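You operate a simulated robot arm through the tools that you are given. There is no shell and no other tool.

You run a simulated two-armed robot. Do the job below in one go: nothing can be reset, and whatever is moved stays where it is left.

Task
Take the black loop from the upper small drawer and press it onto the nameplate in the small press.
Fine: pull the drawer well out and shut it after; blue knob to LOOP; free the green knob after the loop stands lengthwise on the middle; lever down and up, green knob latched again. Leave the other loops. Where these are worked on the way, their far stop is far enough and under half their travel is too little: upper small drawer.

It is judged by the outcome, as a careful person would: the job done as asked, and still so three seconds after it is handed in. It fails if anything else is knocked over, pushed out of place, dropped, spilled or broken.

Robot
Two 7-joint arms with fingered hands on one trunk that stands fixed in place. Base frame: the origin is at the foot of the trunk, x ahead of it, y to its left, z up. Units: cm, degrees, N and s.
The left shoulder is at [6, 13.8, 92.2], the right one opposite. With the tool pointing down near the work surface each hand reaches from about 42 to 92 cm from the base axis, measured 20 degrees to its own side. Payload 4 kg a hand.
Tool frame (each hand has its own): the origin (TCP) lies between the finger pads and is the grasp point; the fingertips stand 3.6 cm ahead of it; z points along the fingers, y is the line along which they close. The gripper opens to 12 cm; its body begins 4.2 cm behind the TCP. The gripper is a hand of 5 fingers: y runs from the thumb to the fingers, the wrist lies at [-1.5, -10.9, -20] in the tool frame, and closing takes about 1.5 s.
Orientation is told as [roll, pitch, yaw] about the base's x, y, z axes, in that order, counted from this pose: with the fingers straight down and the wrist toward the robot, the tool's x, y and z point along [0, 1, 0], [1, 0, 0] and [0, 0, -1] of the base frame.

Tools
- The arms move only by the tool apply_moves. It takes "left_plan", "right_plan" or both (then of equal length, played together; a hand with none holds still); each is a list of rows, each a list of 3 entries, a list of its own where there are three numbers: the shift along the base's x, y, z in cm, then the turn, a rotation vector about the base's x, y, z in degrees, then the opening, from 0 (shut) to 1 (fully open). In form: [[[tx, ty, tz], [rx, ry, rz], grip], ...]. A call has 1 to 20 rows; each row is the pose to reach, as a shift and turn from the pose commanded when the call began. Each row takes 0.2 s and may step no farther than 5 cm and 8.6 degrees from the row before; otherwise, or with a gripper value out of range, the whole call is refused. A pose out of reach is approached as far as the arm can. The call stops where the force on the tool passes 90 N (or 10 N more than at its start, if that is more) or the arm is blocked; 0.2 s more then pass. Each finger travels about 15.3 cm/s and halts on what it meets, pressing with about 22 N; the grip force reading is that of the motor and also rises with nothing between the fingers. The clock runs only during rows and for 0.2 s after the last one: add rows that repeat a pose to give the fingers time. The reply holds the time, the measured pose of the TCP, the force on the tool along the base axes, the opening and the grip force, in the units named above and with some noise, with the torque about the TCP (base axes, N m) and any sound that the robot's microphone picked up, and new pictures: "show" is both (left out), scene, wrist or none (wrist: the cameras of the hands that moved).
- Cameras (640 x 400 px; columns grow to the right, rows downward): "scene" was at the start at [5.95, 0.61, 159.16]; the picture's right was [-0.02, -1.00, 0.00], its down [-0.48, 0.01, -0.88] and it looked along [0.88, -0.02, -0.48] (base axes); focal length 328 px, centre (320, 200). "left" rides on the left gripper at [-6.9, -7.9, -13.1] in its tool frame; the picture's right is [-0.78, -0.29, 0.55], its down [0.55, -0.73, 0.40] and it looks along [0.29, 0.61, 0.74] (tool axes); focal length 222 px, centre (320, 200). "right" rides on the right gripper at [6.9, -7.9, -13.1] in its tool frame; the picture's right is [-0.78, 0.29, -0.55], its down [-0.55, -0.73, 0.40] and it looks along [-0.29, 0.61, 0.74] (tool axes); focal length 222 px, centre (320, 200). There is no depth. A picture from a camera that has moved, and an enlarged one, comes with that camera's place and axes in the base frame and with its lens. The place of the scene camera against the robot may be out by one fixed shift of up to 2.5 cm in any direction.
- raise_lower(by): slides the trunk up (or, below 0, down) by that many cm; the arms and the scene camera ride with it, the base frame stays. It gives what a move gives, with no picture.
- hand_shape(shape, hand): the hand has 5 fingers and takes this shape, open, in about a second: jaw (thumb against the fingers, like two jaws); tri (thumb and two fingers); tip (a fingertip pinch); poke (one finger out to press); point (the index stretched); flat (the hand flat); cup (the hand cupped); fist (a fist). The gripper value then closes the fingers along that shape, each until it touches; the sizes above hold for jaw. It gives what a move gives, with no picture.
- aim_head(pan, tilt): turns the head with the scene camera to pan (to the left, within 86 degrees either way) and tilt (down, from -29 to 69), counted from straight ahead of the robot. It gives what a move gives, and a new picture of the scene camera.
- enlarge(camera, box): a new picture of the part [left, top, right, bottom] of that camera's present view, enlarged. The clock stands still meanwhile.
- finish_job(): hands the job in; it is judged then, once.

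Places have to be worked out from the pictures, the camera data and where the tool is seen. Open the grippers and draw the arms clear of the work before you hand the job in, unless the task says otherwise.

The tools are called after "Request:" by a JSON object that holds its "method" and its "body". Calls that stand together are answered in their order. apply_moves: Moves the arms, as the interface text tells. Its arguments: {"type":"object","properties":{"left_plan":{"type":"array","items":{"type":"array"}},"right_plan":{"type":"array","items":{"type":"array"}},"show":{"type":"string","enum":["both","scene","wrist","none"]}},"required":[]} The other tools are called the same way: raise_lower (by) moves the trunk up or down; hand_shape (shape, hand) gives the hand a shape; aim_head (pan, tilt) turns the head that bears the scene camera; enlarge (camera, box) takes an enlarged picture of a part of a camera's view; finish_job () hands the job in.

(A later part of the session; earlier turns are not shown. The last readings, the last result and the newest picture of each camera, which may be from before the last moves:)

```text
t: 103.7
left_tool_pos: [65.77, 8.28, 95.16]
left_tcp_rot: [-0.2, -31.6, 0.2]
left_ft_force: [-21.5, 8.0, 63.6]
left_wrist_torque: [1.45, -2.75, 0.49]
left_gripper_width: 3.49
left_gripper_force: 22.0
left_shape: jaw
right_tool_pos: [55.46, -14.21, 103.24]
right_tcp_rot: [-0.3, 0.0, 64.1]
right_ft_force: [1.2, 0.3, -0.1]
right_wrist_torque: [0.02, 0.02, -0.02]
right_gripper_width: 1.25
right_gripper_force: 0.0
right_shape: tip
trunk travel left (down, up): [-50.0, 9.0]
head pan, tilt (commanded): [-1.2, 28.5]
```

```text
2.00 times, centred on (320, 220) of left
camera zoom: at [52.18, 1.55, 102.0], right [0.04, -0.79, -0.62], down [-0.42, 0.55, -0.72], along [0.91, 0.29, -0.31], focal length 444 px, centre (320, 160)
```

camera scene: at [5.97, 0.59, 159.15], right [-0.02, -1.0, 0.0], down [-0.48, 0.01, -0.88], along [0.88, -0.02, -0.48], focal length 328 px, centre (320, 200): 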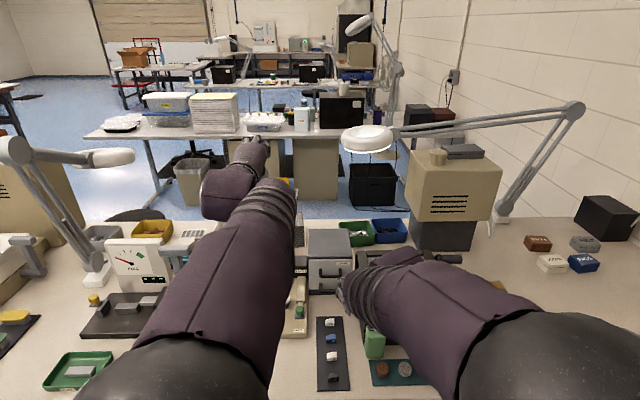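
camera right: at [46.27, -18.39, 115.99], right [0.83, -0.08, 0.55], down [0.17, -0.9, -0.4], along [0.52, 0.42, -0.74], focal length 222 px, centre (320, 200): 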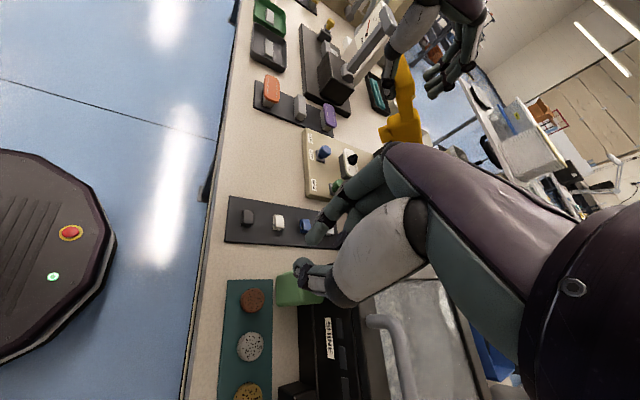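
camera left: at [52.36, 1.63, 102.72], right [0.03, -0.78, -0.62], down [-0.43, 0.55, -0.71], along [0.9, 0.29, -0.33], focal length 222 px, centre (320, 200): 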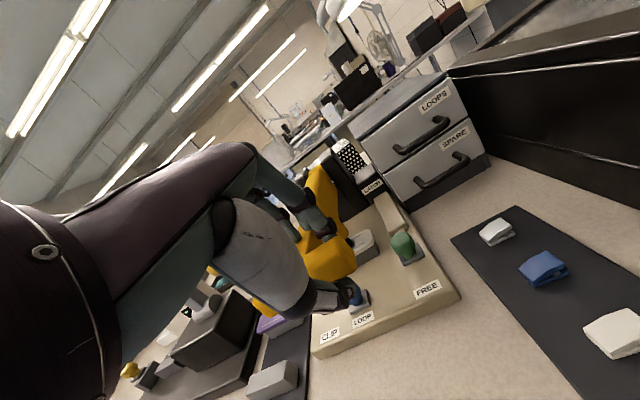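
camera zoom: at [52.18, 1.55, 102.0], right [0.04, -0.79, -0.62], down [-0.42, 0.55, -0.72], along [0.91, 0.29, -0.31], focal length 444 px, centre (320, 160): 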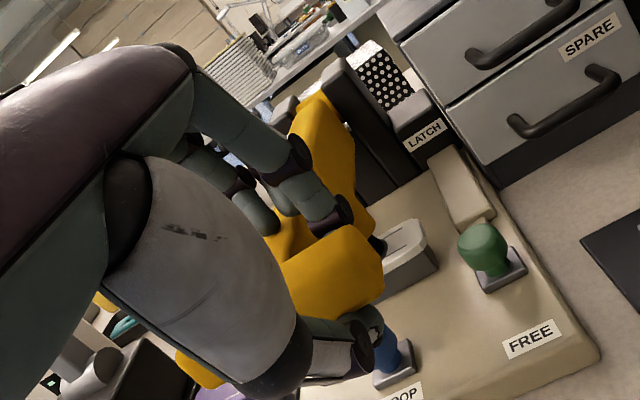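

The lever no longer moves and bears with 64 N: it is fully down on the loop. I hold a moment, then ease the pressure and look.

Request:
{"method": "apply_moves", "body": {"left_plan": [[[0, 0, 0], [0, 0, 0], 0.0], [[0, 0, 0], [0, 0, 0], 0.0], [[0, 0, 0], [0, 0, 0], 0.0], [[0, 0, 0.6], [0, 0, 0], 0.0], [[0, 0, 1.2], [0, 0, 0], 0.0], [[0, 0, 1.8], [0, 0, 0], 0.0], [[0, 0, 1.8], [0, 0, 0], 0.0]], "show": "wrist"}}

Request:
{"method": "enlarge", "body": {"camera": "right", "box": [280, 60, 460, 200]}}

```text
t: 105.3
left_tool_pos: [65.74, 8.38, 95.47]
left_tcp_rot: [0.2, -29.8, -0.1]
left_ft_force: [1.1, 1.5, 4.2]
left_wrist_torque: [0.78, -2.18, 0.11]
left_gripper_width: 3.36
left_gripper_force: 21.6
left_shape: jaw
right_tool_pos: [55.94, -14.29, 102.9]
right_tcp_rot: [0.0, 0.2, 63.9]
right_ft_force: [-0.1, -0.2, -0.6]
right_wrist_torque: [-0.02, 0.01, -0.03]
right_gripper_width: 1.26
right_gripper_force: 0.0
right_shape: tip
trunk travel left (down, up): [-50.0, 9.0]
head pan, tilt (commanded): [-1.2, 28.5]
camera left: at [52.35, 1.59, 102.83], right [0.02, -0.78, -0.62], down [-0.44, 0.55, -0.71], along [0.9, 0.29, -0.33], focal length 222 px, centre (320, 200)
```

left: 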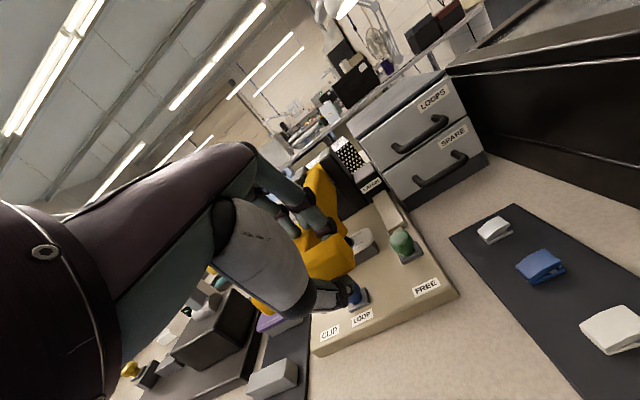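

```text
2.86 times, centred on (370, 130) of right
camera zoom: at [46.25, -18.39, 115.97], right [0.83, -0.08, 0.55], down [0.17, -0.9, -0.39], along [0.53, 0.42, -0.74], focal length 635 px, centre (177, 400)
```

zoom: 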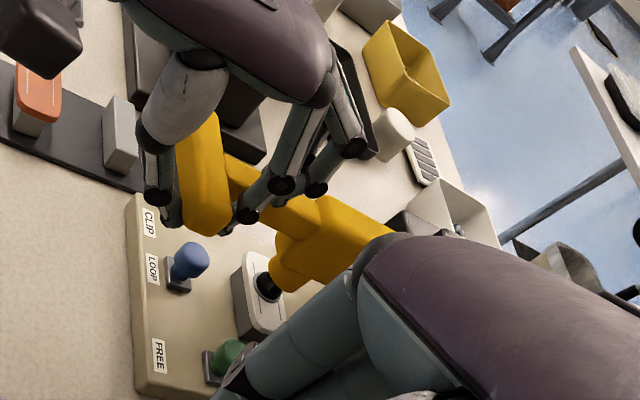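

Pressing done; the foot sat firmly on the loop. Now I raise the lever, keeping the grip for the first part of the arc.

Request:
{"method": "apply_moves", "body": {"left_plan": [[[0, 0, 0.8], [0, 0.5, 0], 0.0], [[0, 0, 1.7], [0, 1, 0], 0.0], [[0.05, 0, 2.7], [0, 2, 0], 0.0], [[0.1, 0, 3.8], [0, 3, 0], 0.0], [[0.3, 0, 5], [0, 4, 0], 0.0], [[0.5, 0, 6.2], [0, 5, 0], 0.0], [[0.75, 0, 7.6], [0, 6, 0], 0.0], [[0.75, 0, 7.6], [0, 6, 0], 0.0]], "show": "wrist"}}

Request:
{"method": "enlarge", "body": {"camera": "right", "box": [280, 0, 460, 180]}}

Request:
{"method": "enlarge", "body": {"camera": "left", "box": [220, 120, 420, 320]}}

```text
t: 107.1
left_tool_pos: [66.87, 8.5, 103.07]
left_tcp_rot: [0.1, -23.8, -0.1]
left_ft_force: [22.6, 0.1, -11.1]
left_wrist_torque: [0.27, -0.62, -0.09]
left_gripper_width: 2.75
left_gripper_force: 21.8
left_shape: jaw
right_tool_pos: [56.28, -14.24, 102.67]
right_tcp_rot: [0.1, 0.2, 64.1]
right_ft_force: [-0.2, 0.0, 0.8]
right_wrist_torque: [0.06, -0.02, 0.02]
right_gripper_width: 1.24
right_gripper_force: 0.1
right_shape: tip
trunk travel left (down, up): [-50.0, 9.0]
head pan, tilt (commanded): [-1.2, 28.5]
camera left: at [54.3, 1.69, 111.85], right [-0.05, -0.78, -0.62], down [-0.51, 0.55, -0.66], along [0.86, 0.29, -0.43], focal length 222 px, centre (320, 200)
```

left: 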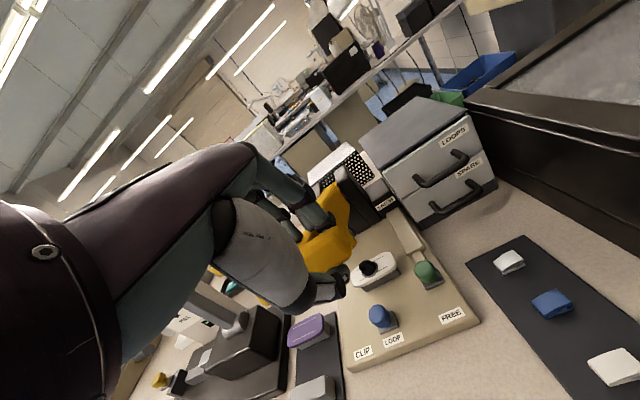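

```text
2.22 times, centred on (370, 90) of right
camera zoom: at [46.55, -18.37, 115.87], right [0.83, -0.08, 0.54], down [0.17, -0.9, -0.4], along [0.52, 0.42, -0.74], focal length 494 px, centre (209, 444)
```

zoom: 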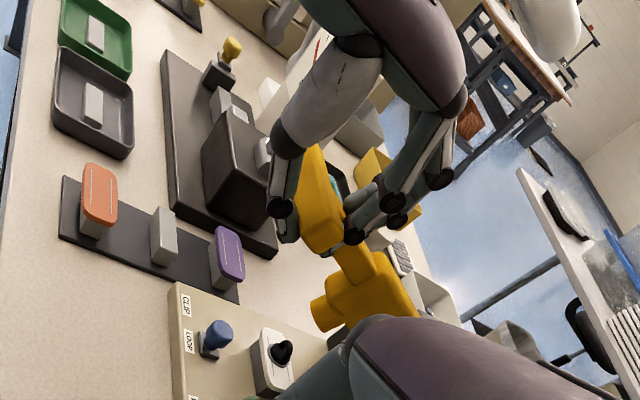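

```text
2.00 times, centred on (320, 220) of left
camera zoom: at [54.3, 1.69, 111.85], right [-0.05, -0.78, -0.62], down [-0.51, 0.55, -0.66], along [0.86, 0.29, -0.43], focal length 444 px, centre (320, 160)
```

zoom: 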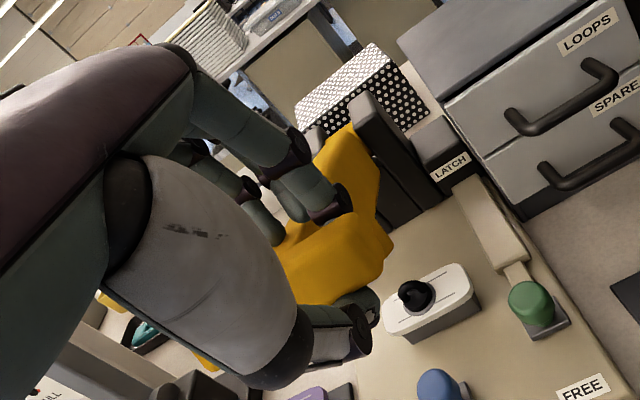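

The lever rises and the loop stays in place. The bar pulls the hand forward, so I follow the arc with more forward motion, still gripping.

Request:
{"method": "apply_moves", "body": {"left_plan": [[[0.6, 0, 0.2], [0, 0, 0], 0.0], [[1.1, 0, 1], [0, 0, 0], 0.0], [[1.6, 0, 2.1], [0, -1, 0], 0.0], [[2.2, 0, 3.2], [0, -2, 0], 0.0], [[2.9, 0, 4.3], [0, -3, 0], 0.0], [[3.7, 0, 5.4], [0, -4, 0], 0.0], [[4.5, 0, 6.5], [0, -5, 0], 0.0], [[4.5, 0, 6.5], [0, -5, 0], 0.0]], "show": "wrist"}}

Request:
{"method": "enlarge", "body": {"camera": "right", "box": [280, 0, 460, 180]}}

Request:
{"method": "enlarge", "body": {"camera": "left", "box": [220, 120, 420, 320]}}

```text
t: 108.9
left_tool_pos: [71.34, 8.38, 109.84]
left_tcp_rot: [0.1, -28.8, -0.1]
left_ft_force: [6.1, -0.2, -9.2]
left_wrist_torque: [0.16, 0.28, 0.03]
left_gripper_width: 2.24
left_gripper_force: 21.8
left_shape: jaw
right_tool_pos: [55.97, -14.28, 102.84]
right_tcp_rot: [0.0, 0.1, 63.9]
right_ft_force: [0.3, 0.8, 0.1]
right_wrist_torque: [-0.01, -0.03, 0.06]
right_gripper_width: 1.25
right_gripper_force: 0.1
right_shape: tip
trunk travel left (down, up): [-50.0, 9.0]
head pan, tilt (commanded): [-1.2, 28.5]
camera left: at [58.06, 1.65, 117.33], right [0.01, -0.78, -0.62], down [-0.45, 0.55, -0.7], along [0.89, 0.29, -0.35], focal length 222 px, centre (320, 200)
```

left: 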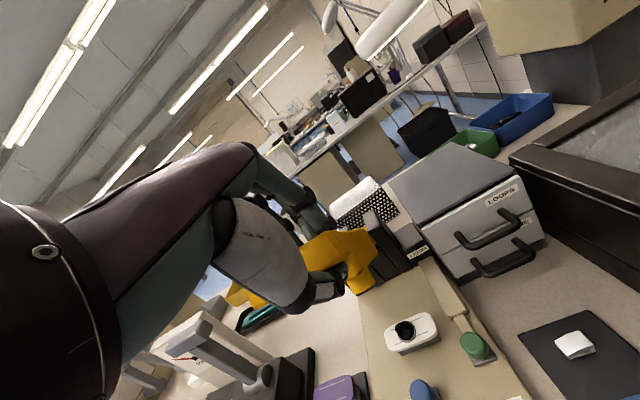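

```text
2.22 times, centred on (370, 90) of right
camera zoom: at [46.4, -18.39, 115.93], right [0.83, -0.08, 0.55], down [0.17, -0.9, -0.4], along [0.52, 0.42, -0.74], focal length 494 px, centre (209, 444)
```

zoom: 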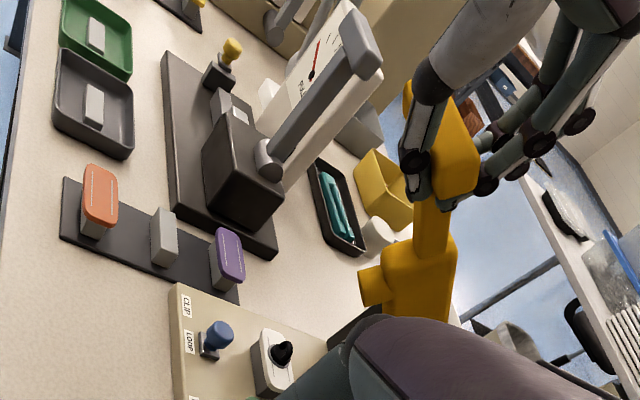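

```text
2.00 times, centred on (320, 220) of left
camera zoom: at [58.06, 1.65, 117.33], right [0.01, -0.78, -0.62], down [-0.45, 0.55, -0.7], along [0.89, 0.29, -0.35], focal length 444 px, centre (320, 160)
```

zoom: 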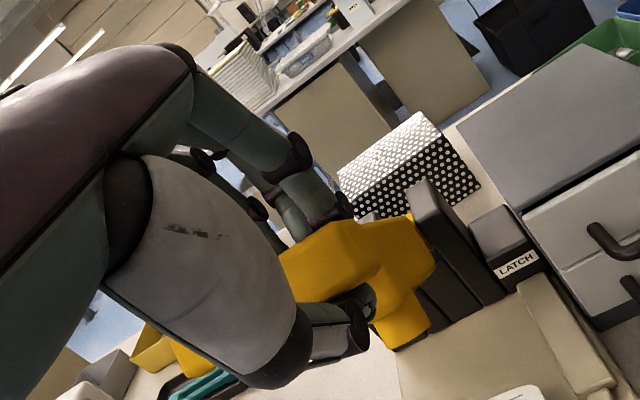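

The lever is about halfway up. I loosen to a loose cage and push it up the rest of the arc with the thumb beneath, tilting the hand back to 45 degrees.

Request:
{"method": "apply_moves", "body": {"left_plan": [[[0.6, 0, 0.7], [0, -1, 0], 0.15], [[1.2, 0, 1.4], [0, -2, 0], 0.28], [[2.2, 0, 2.6], [0, -3, 0], 0.3], [[3, 0, 3.3], [0, -4, 0], 0.3], [[3.8, 0, 4], [0, -5, 0], 0.3], [[4.6, 0, 4.7], [0, -6, 0], 0.3], [[5.4, 0, 5.3], [0, -7, 0], 0.3], [[6.3, 0, 5.9], [0, -8, 0], 0.3], [[7.2, 0, 6.4], [0, -9, 0], 0.3], [[7.2, 0, 6.4], [0, -9, 0], 0.3]], "show": "wrist"}}

Request:
{"method": "enlarge", "body": {"camera": "right", "box": [340, 0, 520, 180]}}

Request:
{"method": "enlarge", "body": {"camera": "left", "box": [220, 120, 420, 320]}}

```text
t: 111.1
left_tool_pos: [78.37, 8.36, 116.18]
left_tcp_rot: [0.1, -37.9, -0.1]
left_ft_force: [-1.9, 0.4, 0.2]
left_wrist_torque: [0.01, 0.08, -0.01]
left_gripper_width: 3.8
left_gripper_force: 0.0
left_shape: jaw
right_tool_pos: [55.93, -14.22, 102.9]
right_tcp_rot: [-0.1, 0.1, 64.1]
right_ft_force: [-0.5, 0.6, 0.7]
right_wrist_torque: [-0.01, -0.01, -0.01]
right_gripper_width: 1.25
right_gripper_force: 0.0
right_shape: tip
trunk travel left (down, up): [-50.0, 9.0]
head pan, tilt (commanded): [-1.2, 28.5]
camera left: at [64.1, 1.63, 121.56], right [0.11, -0.78, -0.61], down [-0.34, 0.55, -0.76], along [0.94, 0.29, -0.2], focal length 222 px, centre (320, 200)
```

left: 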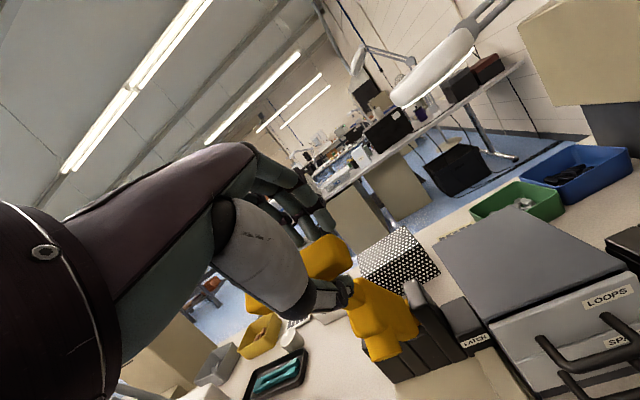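

```text
2.22 times, centred on (430, 90) of right
camera zoom: at [46.26, -18.38, 115.99], right [0.83, -0.08, 0.55], down [0.17, -0.9, -0.39], along [0.53, 0.42, -0.74], focal length 494 px, centre (76, 444)
```

zoom: 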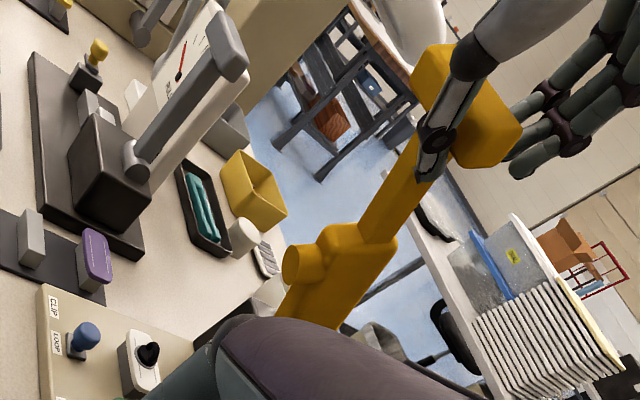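

```text
2.00 times, centred on (320, 220) of left
camera zoom: at [64.1, 1.63, 121.56], right [0.11, -0.78, -0.61], down [-0.34, 0.55, -0.76], along [0.94, 0.29, -0.2], focal length 444 px, centre (320, 160)
```

zoom: 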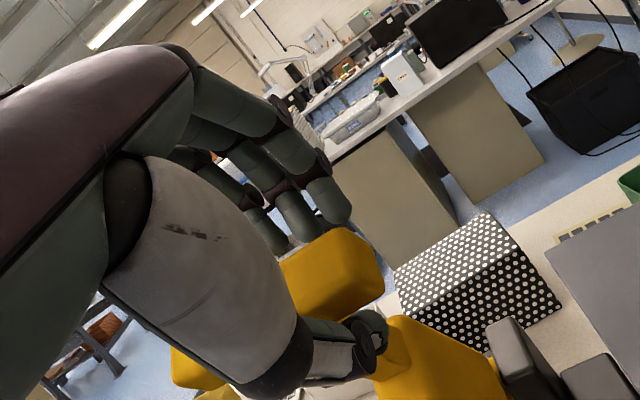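

About 57 degrees up from horizontal now. I push on toward the upright rest position.

Request:
{"method": "apply_moves", "body": {"left_plan": [[[0.9, 0, 0.5], [0, -1, 0], 0.3], [[1.8, 0, 0.9], [0, -1.5, 0], 0.3], [[2.8, 0, 1.35], [0, -2.5, 0], 0.3], [[3.8, 0, 1.8], [0, -3.5, 0], 0.3], [[4.8, 0, 2.2], [0, -4.5, 0], 0.3], [[5.8, 0, 2.6], [0, -5.5, 0], 0.3], [[6.7, 0, 2.9], [0, -6.5, 0], 0.3], [[7.7, 0, 3.15], [0, -7, 0], 0.3], [[7.7, 0, 3.15], [0, -7, 0], 0.3]], "show": "wrist"}}

Request:
{"method": "enlarge", "body": {"camera": "right", "box": [340, 0, 520, 180]}}

Request:
{"method": "enlarge", "body": {"camera": "left", "box": [220, 120, 420, 320]}}

```text
t: 113.1
left_tool_pos: [86.07, 8.41, 119.32]
left_tcp_rot: [0.1, -44.9, -0.1]
left_ft_force: [-0.9, -0.2, -1.2]
left_wrist_torque: [0.04, -0.01, 0.01]
left_gripper_width: 3.72
left_gripper_force: 0.1
left_shape: jaw
right_tool_pos: [56.04, -14.28, 102.83]
right_tcp_rot: [0.1, 0.2, 64.1]
right_ft_force: [-0.6, 0.4, 0.8]
right_wrist_torque: [-0.02, 0.0, -0.01]
right_gripper_width: 1.25
right_gripper_force: 0.0
right_shape: tip
trunk travel left (down, up): [-50.0, 9.0]
head pan, tilt (commanded): [-1.2, 28.5]
camera left: at [71.25, 1.63, 122.89], right [0.18, -0.78, -0.59], down [-0.24, 0.55, -0.8], along [0.95, 0.29, -0.09], focal length 222 px, centre (320, 200)
```

left: 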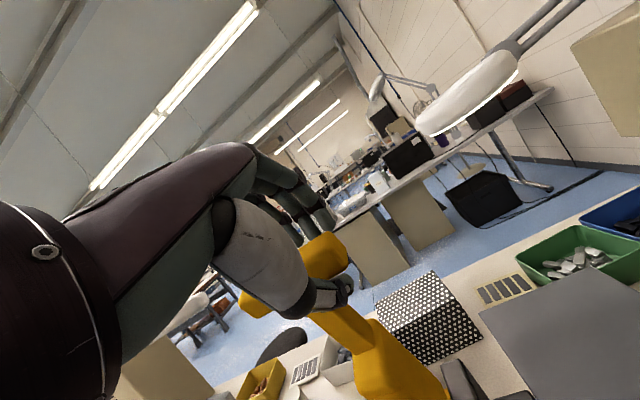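

```text
2.22 times, centred on (430, 90) of right
camera zoom: at [46.27, -18.38, 115.99], right [0.83, -0.08, 0.55], down [0.17, -0.9, -0.39], along [0.53, 0.42, -0.74], focal length 494 px, centre (76, 444)
```

zoom: 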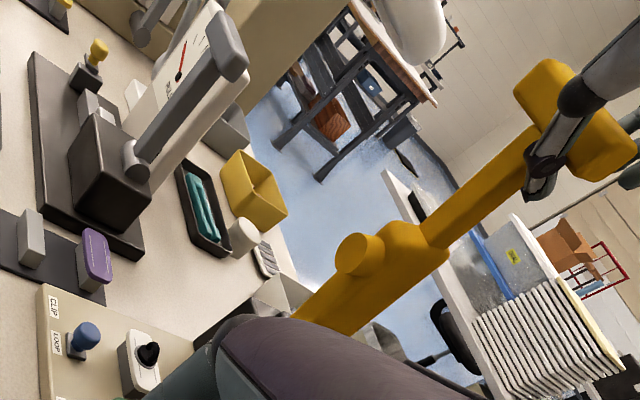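

```text
2.00 times, centred on (320, 220) of left
camera zoom: at [71.25, 1.63, 122.89], right [0.18, -0.78, -0.59], down [-0.24, 0.55, -0.8], along [0.95, 0.29, -0.09], focal length 444 px, centre (320, 160)
```

zoom: 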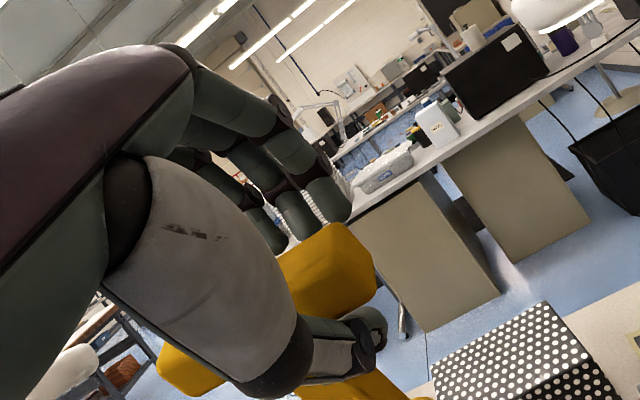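

The bar is about 2 cm short of its first position. I push on gently to the upright stop.

Request:
{"method": "apply_moves", "body": {"left_plan": [[[0.7, 0, 0.15], [0, 0, 0], 0.3], [[1.4, 0, 0.25], [0, 0, 0], 0.3], [[2, 0, 0.3], [0, 0, 0], 0.3], [[2.4, 0, 0.35], [0, 0, 0], 0.3], [[2.4, 0, 0.35], [0, 0, 0], 0.3]], "show": "wrist"}}

Request:
{"method": "enlarge", "body": {"camera": "left", "box": [220, 120, 420, 320]}}

Request:
{"method": "enlarge", "body": {"camera": "right", "box": [340, 0, 520, 180]}}

```text
t: 114.3
left_tool_pos: [88.49, 8.54, 119.61]
left_tcp_rot: [0.1, -44.9, -0.2]
left_ft_force: [-1.9, 1.1, 0.4]
left_wrist_torque: [-0.05, 0.03, -0.01]
left_gripper_width: 3.71
left_gripper_force: 0.0
left_shape: jaw
right_tool_pos: [55.93, -14.31, 102.94]
right_tcp_rot: [0.0, 0.2, 64.2]
right_ft_force: [0.5, 0.1, -0.1]
right_wrist_torque: [0.01, 0.01, -0.06]
right_gripper_width: 1.26
right_gripper_force: 0.0
right_shape: tip
trunk travel left (down, up): [-50.0, 9.0]
head pan, tilt (commanded): [-1.2, 28.5]
camera left: at [73.61, 1.66, 123.24], right [0.18, -0.78, -0.59], down [-0.24, 0.55, -0.8], along [0.95, 0.29, -0.09], focal length 222 px, centre (320, 200)
```

left: 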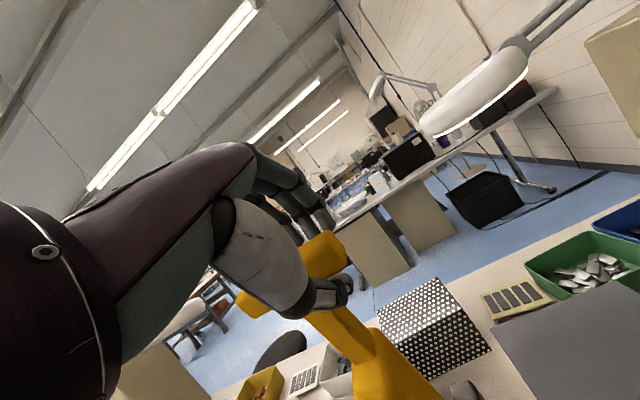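

```text
2.00 times, centred on (320, 220) of left
camera zoom: at [73.61, 1.66, 123.24], right [0.18, -0.78, -0.59], down [-0.24, 0.55, -0.8], along [0.95, 0.29, -0.09], focal length 444 px, centre (320, 160)
```

zoom: 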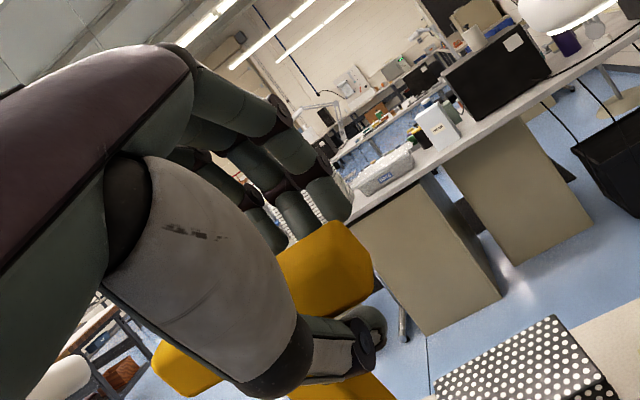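

```text
2.22 times, centred on (430, 90) of right
camera zoom: at [46.26, -18.38, 115.99], right [0.83, -0.08, 0.55], down [0.17, -0.9, -0.39], along [0.53, 0.42, -0.74], focal length 494 px, centre (76, 444)
```

zoom: 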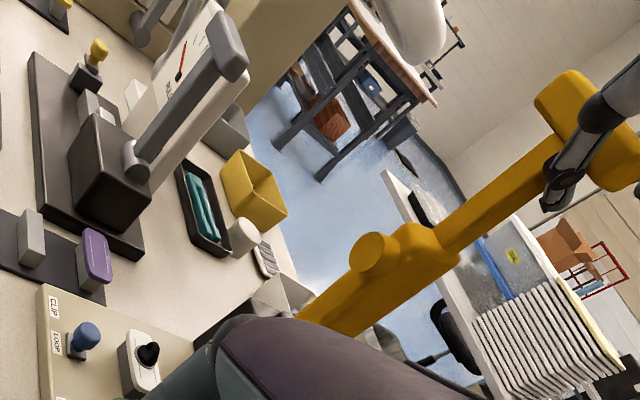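

Nearly at its starting place. I push a bit further to feel the stop.

Request:
{"method": "apply_moves", "body": {"left_plan": [[[0.4, 0, 0.05], [0, 0, 0], 0.3], [[0.8, 0, 0.1], [0, 0, 0], 0.3], [[1.1, 0, 0.1], [0, 0, 0], 0.3], [[1.1, 0, 0.1], [0, 0, 0], 0.3]], "show": "none"}}

Request:
{"method": "enlarge", "body": {"camera": "left", "box": [220, 120, 420, 320]}}

Request:
{"method": "enlarge", "body": {"camera": "right", "box": [340, 0, 520, 180]}}

```text
t: 115.3
left_tool_pos: [89.6, 8.39, 119.83]
left_tcp_rot: [0.0, -44.9, -0.1]
left_ft_force: [-10.6, -0.8, -2.6]
left_wrist_torque: [-0.02, 0.19, -0.01]
left_gripper_width: 4.14
left_gripper_force: 0.1
left_shape: jaw
right_tool_pos: [55.87, -14.12, 102.91]
right_tcp_rot: [-0.1, 0.2, 64.1]
right_ft_force: [0.2, 0.2, 0.4]
right_wrist_torque: [0.02, 0.0, 0.02]
right_gripper_width: 1.24
right_gripper_force: 0.2
right_shape: tip
trunk travel left (down, up): [-50.0, 9.0]
head pan, tilt (commanded): [-1.2, 28.5]
```

```text
2.00 times, centred on (320, 220) of left
camera zoom: at [74.62, 1.62, 123.41], right [0.18, -0.78, -0.59], down [-0.24, 0.55, -0.8], along [0.95, 0.29, -0.09], focal length 444 px, centre (320, 160)
```

zoom: 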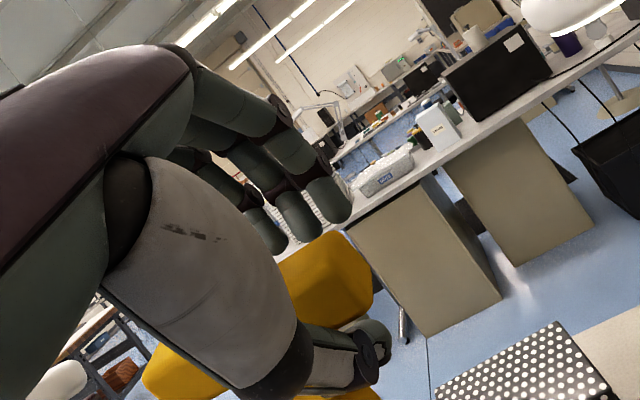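

```text
2.22 times, centred on (430, 90) of right
camera zoom: at [46.16, -18.38, 116.03], right [0.83, -0.08, 0.55], down [0.17, -0.9, -0.39], along [0.53, 0.42, -0.74], focal length 494 px, centre (76, 444)
```

zoom: 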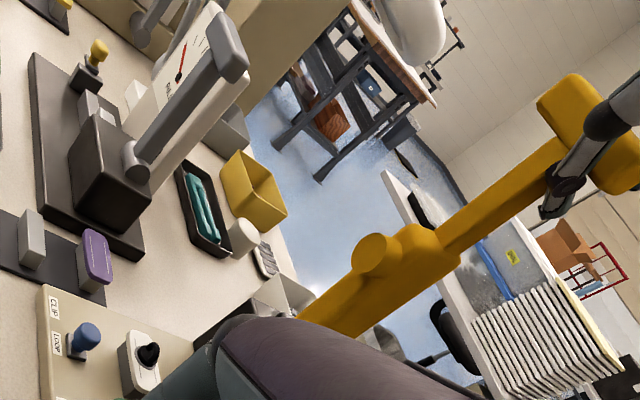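

The lever is back at its upright stop (10 N). I ease off, open the hand wide and draw it back along the finger direction.

Request:
{"method": "apply_moves", "body": {"left_plan": [[[-0.5, 0, -0.1], [0, 0, 0], 0.4], [[-0.9, 0, -0.2], [0, 0, 0], 0.6], [[-1.2, 0, -0.2], [0, 0, 0], 0.8], [[-1.2, 0, -0.2], [0, 0, 0], 0.95], [[-1.2, 0, -0.2], [0, 0, 0], 0.95], [[-1.2, 0, -0.2], [0, 0, 0], 0.95]], "show": "none"}}

Request:
{"method": "enlarge", "body": {"camera": "left", "box": [220, 120, 420, 320]}}

Request:
{"method": "enlarge", "body": {"camera": "right", "box": [340, 0, 520, 180]}}

```text
t: 116.7
left_tool_pos: [88.33, 8.32, 119.5]
left_tcp_rot: [0.1, -44.9, -0.1]
left_ft_force: [0.1, -0.5, 0.1]
left_wrist_torque: [0.01, -0.03, 0.03]
left_gripper_width: 11.4
left_gripper_force: 0.1
left_shape: jaw
right_tool_pos: [55.95, -14.26, 102.83]
right_tcp_rot: [0.0, 0.1, 64.0]
right_ft_force: [0.1, -0.4, 0.4]
right_wrist_torque: [0.04, 0.01, -0.02]
right_gripper_width: 1.23
right_gripper_force: 0.0
right_shape: tip
trunk travel left (down, up): [-50.0, 9.0]
head pan, tilt (commanded): [-1.2, 28.5]
```

```text
2.00 times, centred on (320, 220) of left
camera zoom: at [73.54, 1.64, 123.18], right [0.18, -0.78, -0.59], down [-0.24, 0.55, -0.8], along [0.95, 0.29, -0.09], focal length 444 px, centre (320, 160)
```

zoom: 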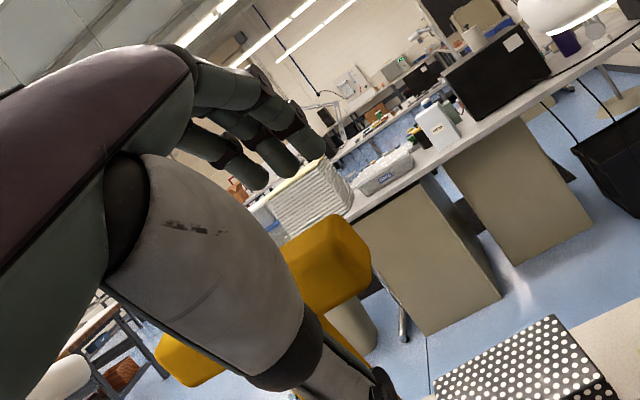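

```text
2.22 times, centred on (430, 90) of right
camera zoom: at [46.27, -18.38, 115.99], right [0.83, -0.08, 0.55], down [0.17, -0.9, -0.39], along [0.53, 0.42, -0.74], focal length 494 px, centre (76, 444)
```

zoom: 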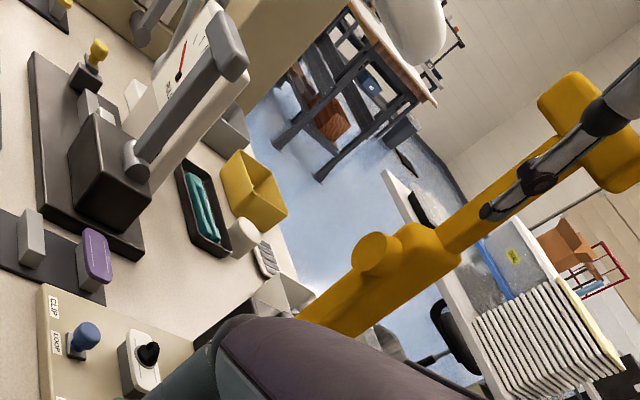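

The lever stays up with the hand open. I withdraw the left hand along its finger direction and then back to the left side.

Request:
{"method": "apply_moves", "body": {"left_plan": [[[-1.5, 0, 1.5], [0, 0, 0], 0.95], [[-3.5, 0, 3.5], [0, 0, 0], 0.95], [[-6, 0, 6], [0, 0, 0], 0.95], [[-9.5, 0.5, 8], [0, 0, 0], 0.95], [[-14, 2, 8], [0, 6, 0], 0.9], [[-18, 4, 7], [0, 13, 0], 0.9], [[-22, 6.5, 5.5], [0, 21, 0], 0.9], [[-26, 9, 4], [0, 29, 0], 0.9], [[-29.5, 12, 2.5], [0, 37, 0], 0.9], [[-32, 15, 1], [0, 44, 0], 0.9], [[-32, 15, 1], [0, 44, 0], 0.9]], "show": "both"}}

Request:
{"method": "enlarge", "body": {"camera": "scene", "box": [220, 160, 360, 340]}}

Request:
{"method": "enlarge", "body": {"camera": "scene", "box": [255, 280, 315, 330]}}

```text
t: 119.1
left_tool_pos: [56.11, 23.49, 120.62]
left_tcp_rot: [0.1, -0.9, -0.1]
left_ft_force: [0.3, -0.3, -0.3]
left_wrist_torque: [-0.02, 0.01, 0.03]
left_gripper_width: 10.83
left_gripper_force: 0.1
left_shape: jaw
right_tool_pos: [55.91, -14.24, 102.85]
right_tcp_rot: [0.0, 0.3, 64.0]
right_ft_force: [1.2, 0.7, -0.6]
right_wrist_torque: [0.04, -0.02, 0.01]
right_gripper_width: 1.24
right_gripper_force: 0.1
right_shape: tip
trunk travel left (down, up): [-50.0, 9.0]
head pan, tilt (commanded): [-1.2, 28.5]
camera scene: at [5.95, 0.57, 159.16], right [-0.02, -1.0, 0.0], down [-0.48, 0.01, -0.88], along [0.88, -0.02, -0.48], focal length 328 px, centre (320, 200)
camera left: at [48.11, 16.64, 133.47], right [-0.28, -0.78, -0.55], down [-0.73, 0.55, -0.41], along [0.62, 0.29, -0.73], focal length 222 px, centre (320, 200)
```

scene: 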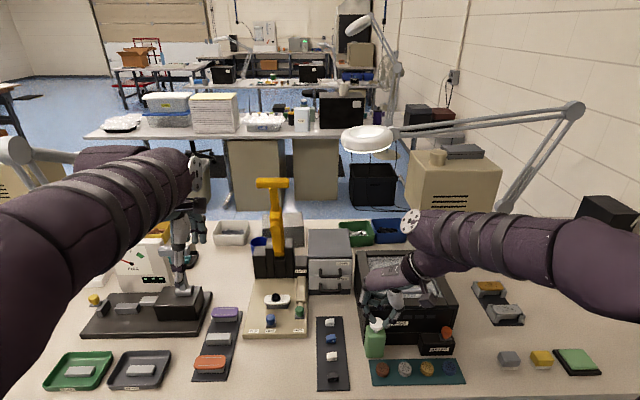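
left: 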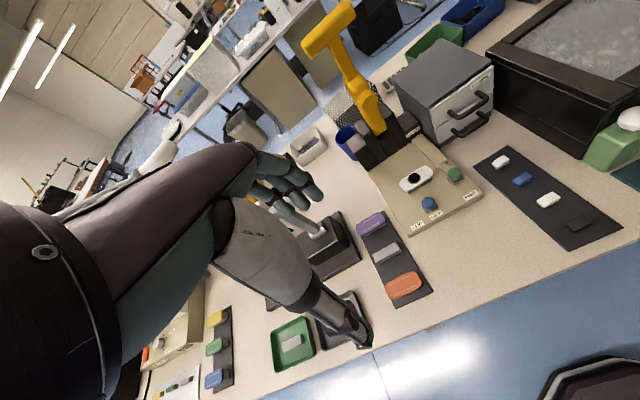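

```text
2.22 times, centred on (290, 250) of scene
camera zoom: at [5.95, 0.57, 159.16], right [-0.02, -1.0, 0.0], down [-0.48, 0.01, -0.88], along [0.88, -0.02, -0.48], focal length 728 px, centre (387, 89)
```

zoom: 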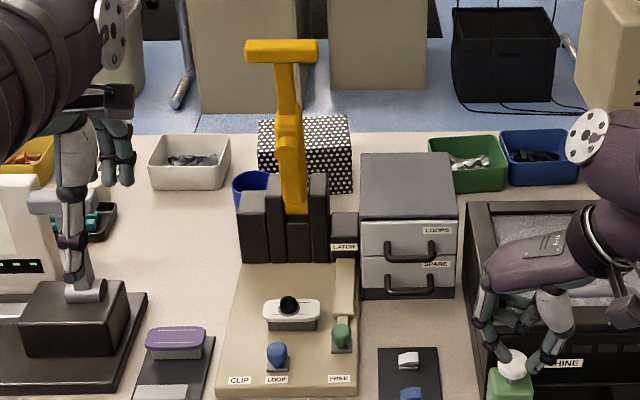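

```text
8.00 times, centred on (285, 305) of scene
camera zoom: at [5.95, 0.57, 159.16], right [-0.02, -1.0, 0.0], down [-0.48, 0.01, -0.88], along [0.88, -0.02, -0.48], focal length 2620 px, centre (600, -640)
```

zoom: 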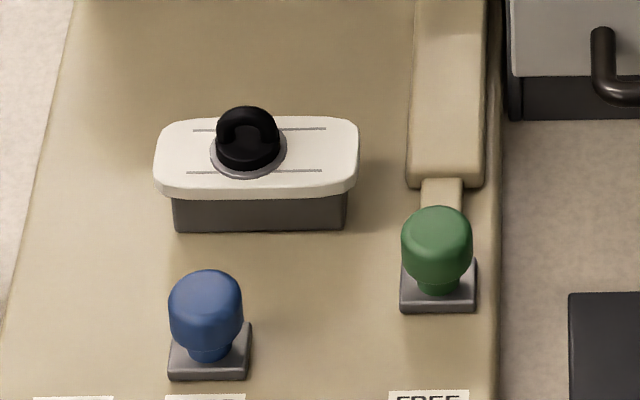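

The pressed loop now shows a seating ring at its base and the lever stands up as before. Next I latch the green knob again: I turn the right hand straight, keep the fingertips closed, and come down in front of the knob.

Request:
{"method": "apply_moves", "body": {"right_plan": [[[0, 0.2, 1], [0, 0, -8], 0.0], [[0, 0.4, 1.5], [0, 0, -16], 0.0], [[0, 0.8, 2], [0, 0, -24], 0.0], [[0, 1.2, 2], [0, 0, -32], 0.0], [[1, 2, 2], [0, 0, -40], 0.0], [[2, 4, 2], [0, 0, -48], 0.0], [[3.5, 7, 2], [0, 0, -56], 0.0], [[5.5, 10.5, 1], [0, 0, -64], 0.0], [[8, 14, 0], [0, 0, -64], 0.0], [[11, 17.5, -1], [0, 0, -64], 0.0], [[13, 18.5, -5], [0, 0, -64], 0.0], [[13.5, 18.5, -8], [0, 0, -64], 0.0], [[13.5, 18.5, -8], [0, 0, -64], 0.0]], "show": "both"}}

Request:
{"method": "enlarge", "body": {"camera": "right", "box": [220, 160, 380, 310]}}

Request:
{"method": "enlarge", "body": {"camera": "left", "box": [360, 100, 500, 240]}}

```text
t: 121.9
left_tool_pos: [56.25, 23.5, 120.58]
left_tcp_rot: [0.1, -0.9, -0.2]
left_ft_force: [-0.3, 0.1, -0.1]
left_wrist_torque: [0.02, -0.01, -0.01]
left_gripper_width: 10.86
left_gripper_force: 0.1
left_shape: jaw
right_tool_pos: [69.61, 4.19, 95.12]
right_tcp_rot: [-0.1, 0.1, 0.2]
right_ft_force: [-0.3, 0.3, 0.4]
right_wrist_torque: [0.0, -0.01, 0.01]
right_gripper_width: 0.01
right_gripper_force: 22.3
right_shape: tip
trunk travel left (down, up): [-50.0, 9.0]
head pan, tilt (commanded): [-1.2, 28.5]
camera scene: at [5.94, 0.6, 159.16], right [-0.02, -1.0, 0.0], down [-0.48, 0.01, -0.88], along [0.88, -0.02, -0.48], focal length 328 px, centre (320, 200)
camera right: at [61.83, 11.03, 108.19], right [0.29, -0.78, 0.55], down [-0.74, -0.55, -0.4], along [0.61, -0.29, -0.74], focal length 222 px, centre (320, 200)
```

scene: 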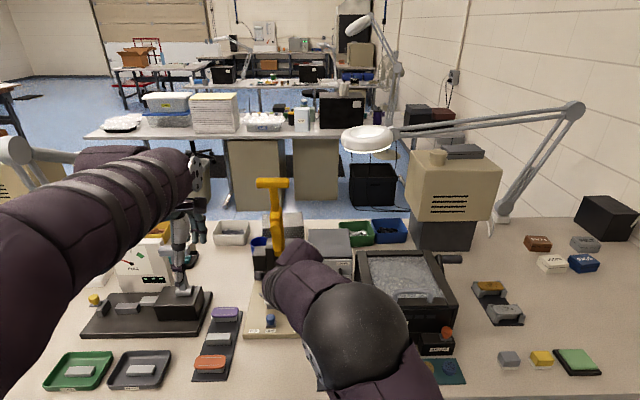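
right: 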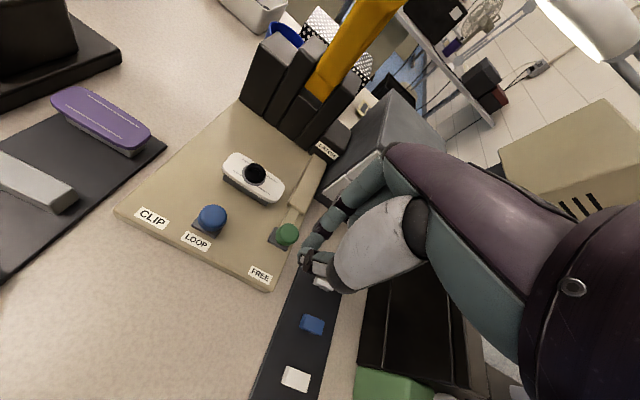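

```text
2.67 times, centred on (300, 235) of right
camera zoom: at [61.83, 11.03, 108.19], right [0.29, -0.78, 0.55], down [-0.74, -0.55, -0.4], along [0.61, -0.29, -0.74], focal length 592 px, centre (373, 107)
```

zoom: 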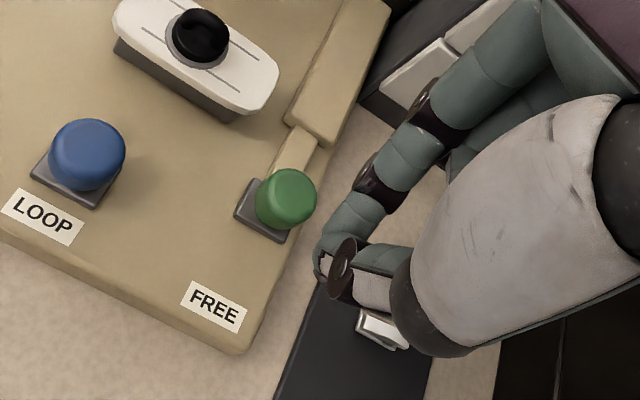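

```text
2.86 times, centred on (430, 170) of left
camera zoom: at [48.12, 16.65, 133.48], right [-0.28, -0.78, -0.55], down [-0.73, 0.55, -0.41], along [0.62, 0.29, -0.73], focal length 635 px, centre (6, 286)
```

zoom: 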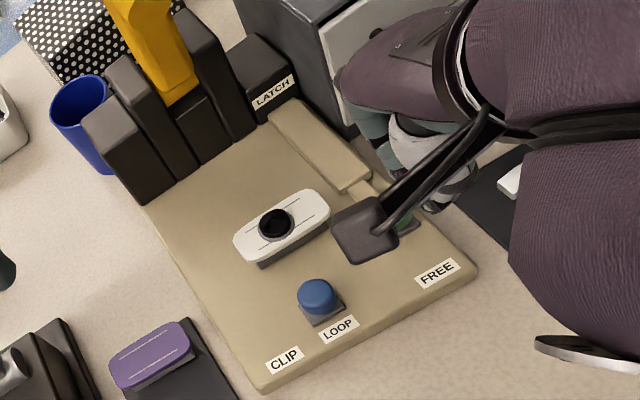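

The fingertips are in front of the green knob. I lower them to knob height and then push it toward LATCH.

Request:
{"method": "apply_moves", "body": {"right_plan": [[[-0.3, -0.1, -2.5], [0, 0, 0], 0.0], [[-0.3, -0.1, -5], [0, 0, 0], 0.0], [[-0.3, -0.1, -7.4], [0, 0, 0], 0.0], [[-0.3, -0.1, -7.4], [0, 0, 0], 0.0]], "show": "none"}}

Request:
{"method": "enlarge", "body": {"camera": "right", "box": [220, 160, 380, 310]}}

```text
t: 122.9
left_tool_pos: [56.27, 23.45, 120.6]
left_tcp_rot: [0.0, -0.9, -0.1]
left_ft_force: [-0.5, -0.1, -0.4]
left_wrist_torque: [0.02, -0.03, 0.03]
left_gripper_width: 10.82
left_gripper_force: 0.0
left_shape: jaw
right_tool_pos: [69.37, 4.06, 87.5]
right_tcp_rot: [-0.1, 0.2, 0.0]
right_ft_force: [0.2, -0.3, -0.8]
right_wrist_torque: [0.01, 0.01, -0.03]
right_gripper_width: 0.0
right_gripper_force: 21.8
right_shape: tip
trunk travel left (down, up): [-50.0, 9.0]
head pan, tilt (commanded): [-1.2, 28.5]
```

```text
2.67 times, centred on (300, 235) of right
camera zoom: at [61.48, 10.96, 100.67], right [0.29, -0.78, 0.55], down [-0.74, -0.55, -0.4], along [0.61, -0.29, -0.74], focal length 592 px, centre (373, 107)
```

zoom: 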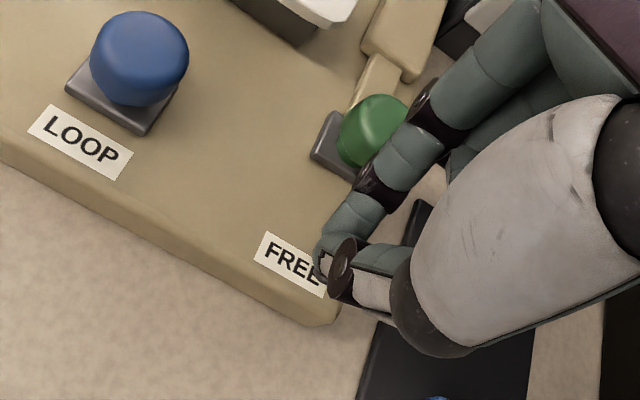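

Now I push forward in small steps.

Request:
{"method": "apply_moves", "body": {"right_plan": [[[0.6, 0, 0], [0, 0, 0], 0.0], [[1.2, 0, 0], [0, 0, 0], 0.0], [[1.8, 0, 0], [0, 0, 0], 0.0], [[2.4, 0, 0], [0, 0, 0], 0.0], [[3, 0, 0], [0, 0, 0], 0.0], [[3, 0, 0], [0, 0, 0], 0.0]], "show": "none"}}

Request:
{"method": "enlarge", "body": {"camera": "right", "box": [220, 160, 380, 310]}}

Request:
{"method": "enlarge", "body": {"camera": "left", "box": [380, 120, 480, 220]}}

```text
t: 124.3
left_tool_pos: [56.2, 23.31, 120.6]
left_tcp_rot: [0.0, -1.0, -0.1]
left_ft_force: [0.2, 0.3, 0.5]
left_wrist_torque: [0.0, 0.03, 0.0]
left_gripper_width: 10.79
left_gripper_force: 0.0
left_shape: jaw
right_tool_pos: [72.09, 4.02, 87.41]
right_tcp_rot: [0.0, 0.3, 0.0]
right_ft_force: [-0.2, -0.2, 0.7]
right_wrist_torque: [-0.03, 0.02, -0.01]
right_gripper_width: 0.02
right_gripper_force: 21.8
right_shape: tip
trunk travel left (down, up): [-50.0, 9.0]
head pan, tilt (commanded): [-1.2, 28.5]
```

```text
2.67 times, centred on (300, 235) of right
camera zoom: at [64.23, 10.94, 100.6], right [0.29, -0.78, 0.55], down [-0.74, -0.55, -0.39], along [0.61, -0.29, -0.74], focal length 592 px, centre (373, 107)
```

zoom: 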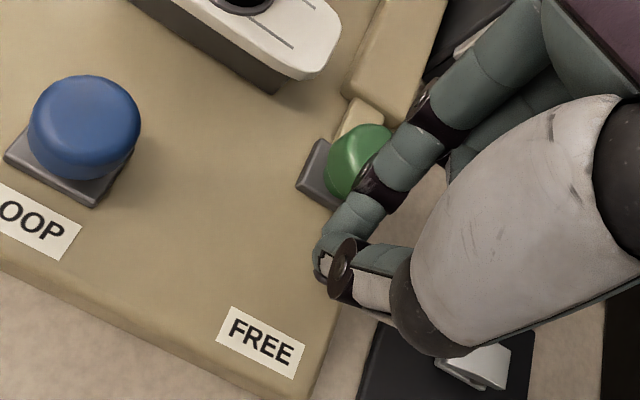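

```text
4.00 times, centred on (430, 170) of left
camera zoom: at [48.13, 16.66, 133.47], right [-0.28, -0.78, -0.55], down [-0.73, 0.55, -0.41], along [0.62, 0.29, -0.73], focal length 888 px, centre (-120, 320)
```

zoom: 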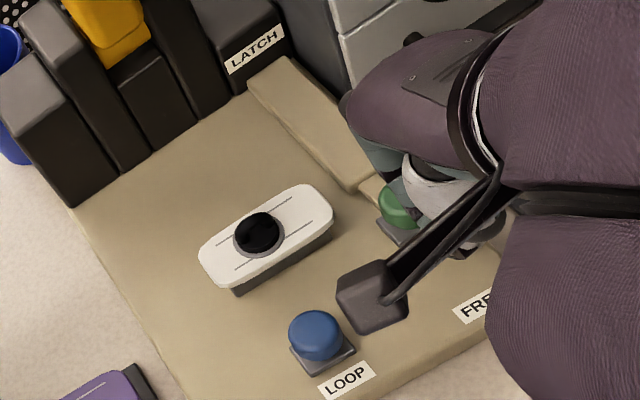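

The knob is moving toward LATCH. I push on to its stop.

Request:
{"method": "apply_moves", "body": {"right_plan": [[[0.4, 0, 0], [0, 0, 0], 0.0], [[0.8, 0, 0], [0, 0, 0], 0.0], [[1.2, 0, 0], [0, 0, 0], 0.0], [[1.6, 0, 0], [0, 0, 0], 0.0], [[1.6, 0, 0], [0, 0, 0], 0.0]], "show": "none"}}

Request:
{"method": "enlarge", "body": {"camera": "right", "box": [220, 160, 380, 310]}}

```text
t: 125.5
left_tool_pos: [56.24, 23.43, 120.65]
left_tcp_rot: [0.0, -0.8, 0.0]
left_ft_force: [-0.1, 0.1, 0.3]
left_wrist_torque: [0.01, -0.01, -0.01]
left_gripper_width: 10.82
left_gripper_force: 0.0
left_shape: jaw
right_tool_pos: [73.76, 4.17, 87.46]
right_tcp_rot: [-0.1, 0.1, 0.1]
right_ft_force: [-1.8, -0.8, 2.1]
right_wrist_torque: [0.03, -0.02, -0.03]
right_gripper_width: 0.0
right_gripper_force: 21.8
right_shape: tip
trunk travel left (down, up): [-50.0, 9.0]
head pan, tilt (commanded): [-1.2, 28.5]
```

```text
2.67 times, centred on (300, 235) of right
camera zoom: at [65.81, 11.0, 100.61], right [0.29, -0.78, 0.55], down [-0.74, -0.55, -0.39], along [0.61, -0.29, -0.74], focal length 592 px, centre (373, 107)
```

zoom: 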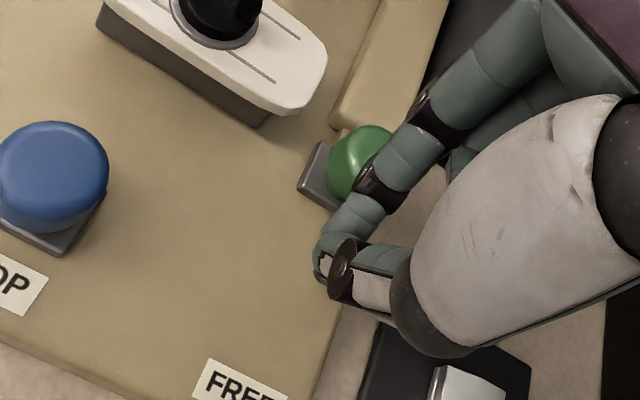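

The knob is nearly home against its housing. I press a little more to seat it at the latched stop.

Request:
{"method": "apply_moves", "body": {"right_plan": [[[0.3, 0, 0], [0, 0, 0], 0.0], [[0.6, 0, 0], [0, 0, 0], 0.0], [[0.6, 0, 0], [0, 0, 0], 0.0]], "show": "none"}}

Request:
{"method": "enlarge", "body": {"camera": "right", "box": [220, 160, 380, 310]}}

```text
t: 126.3
left_tool_pos: [56.2, 23.46, 120.7]
left_tcp_rot: [-0.1, -0.9, -0.1]
left_ft_force: [-0.2, -0.2, -0.1]
left_wrist_torque: [-0.02, 0.02, -0.02]
left_gripper_width: 10.85
left_gripper_force: 0.1
left_shape: jaw
right_tool_pos: [74.2, 4.23, 87.53]
right_tcp_rot: [0.0, 0.2, 0.1]
right_ft_force: [-12.9, 0.3, 5.8]
right_wrist_torque: [0.0, 0.21, -0.01]
right_gripper_width: 0.0
right_gripper_force: 21.5
right_shape: tip
trunk travel left (down, up): [-50.0, 9.0]
head pan, tilt (commanded): [-1.2, 28.5]
```

```text
2.67 times, centred on (300, 235) of right
camera zoom: at [66.35, 11.07, 100.72], right [0.29, -0.78, 0.55], down [-0.74, -0.55, -0.4], along [0.61, -0.29, -0.74], focal length 592 px, centre (373, 107)
```

zoom: 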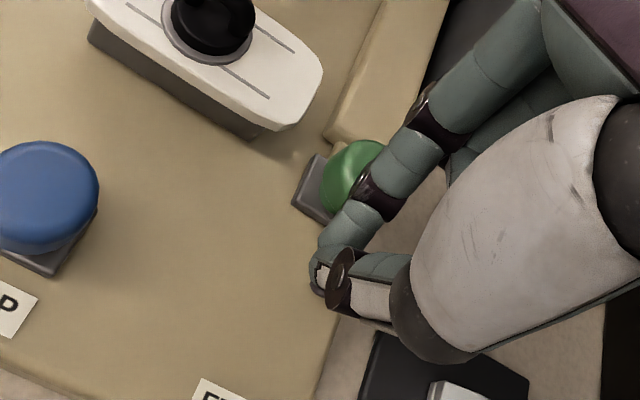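

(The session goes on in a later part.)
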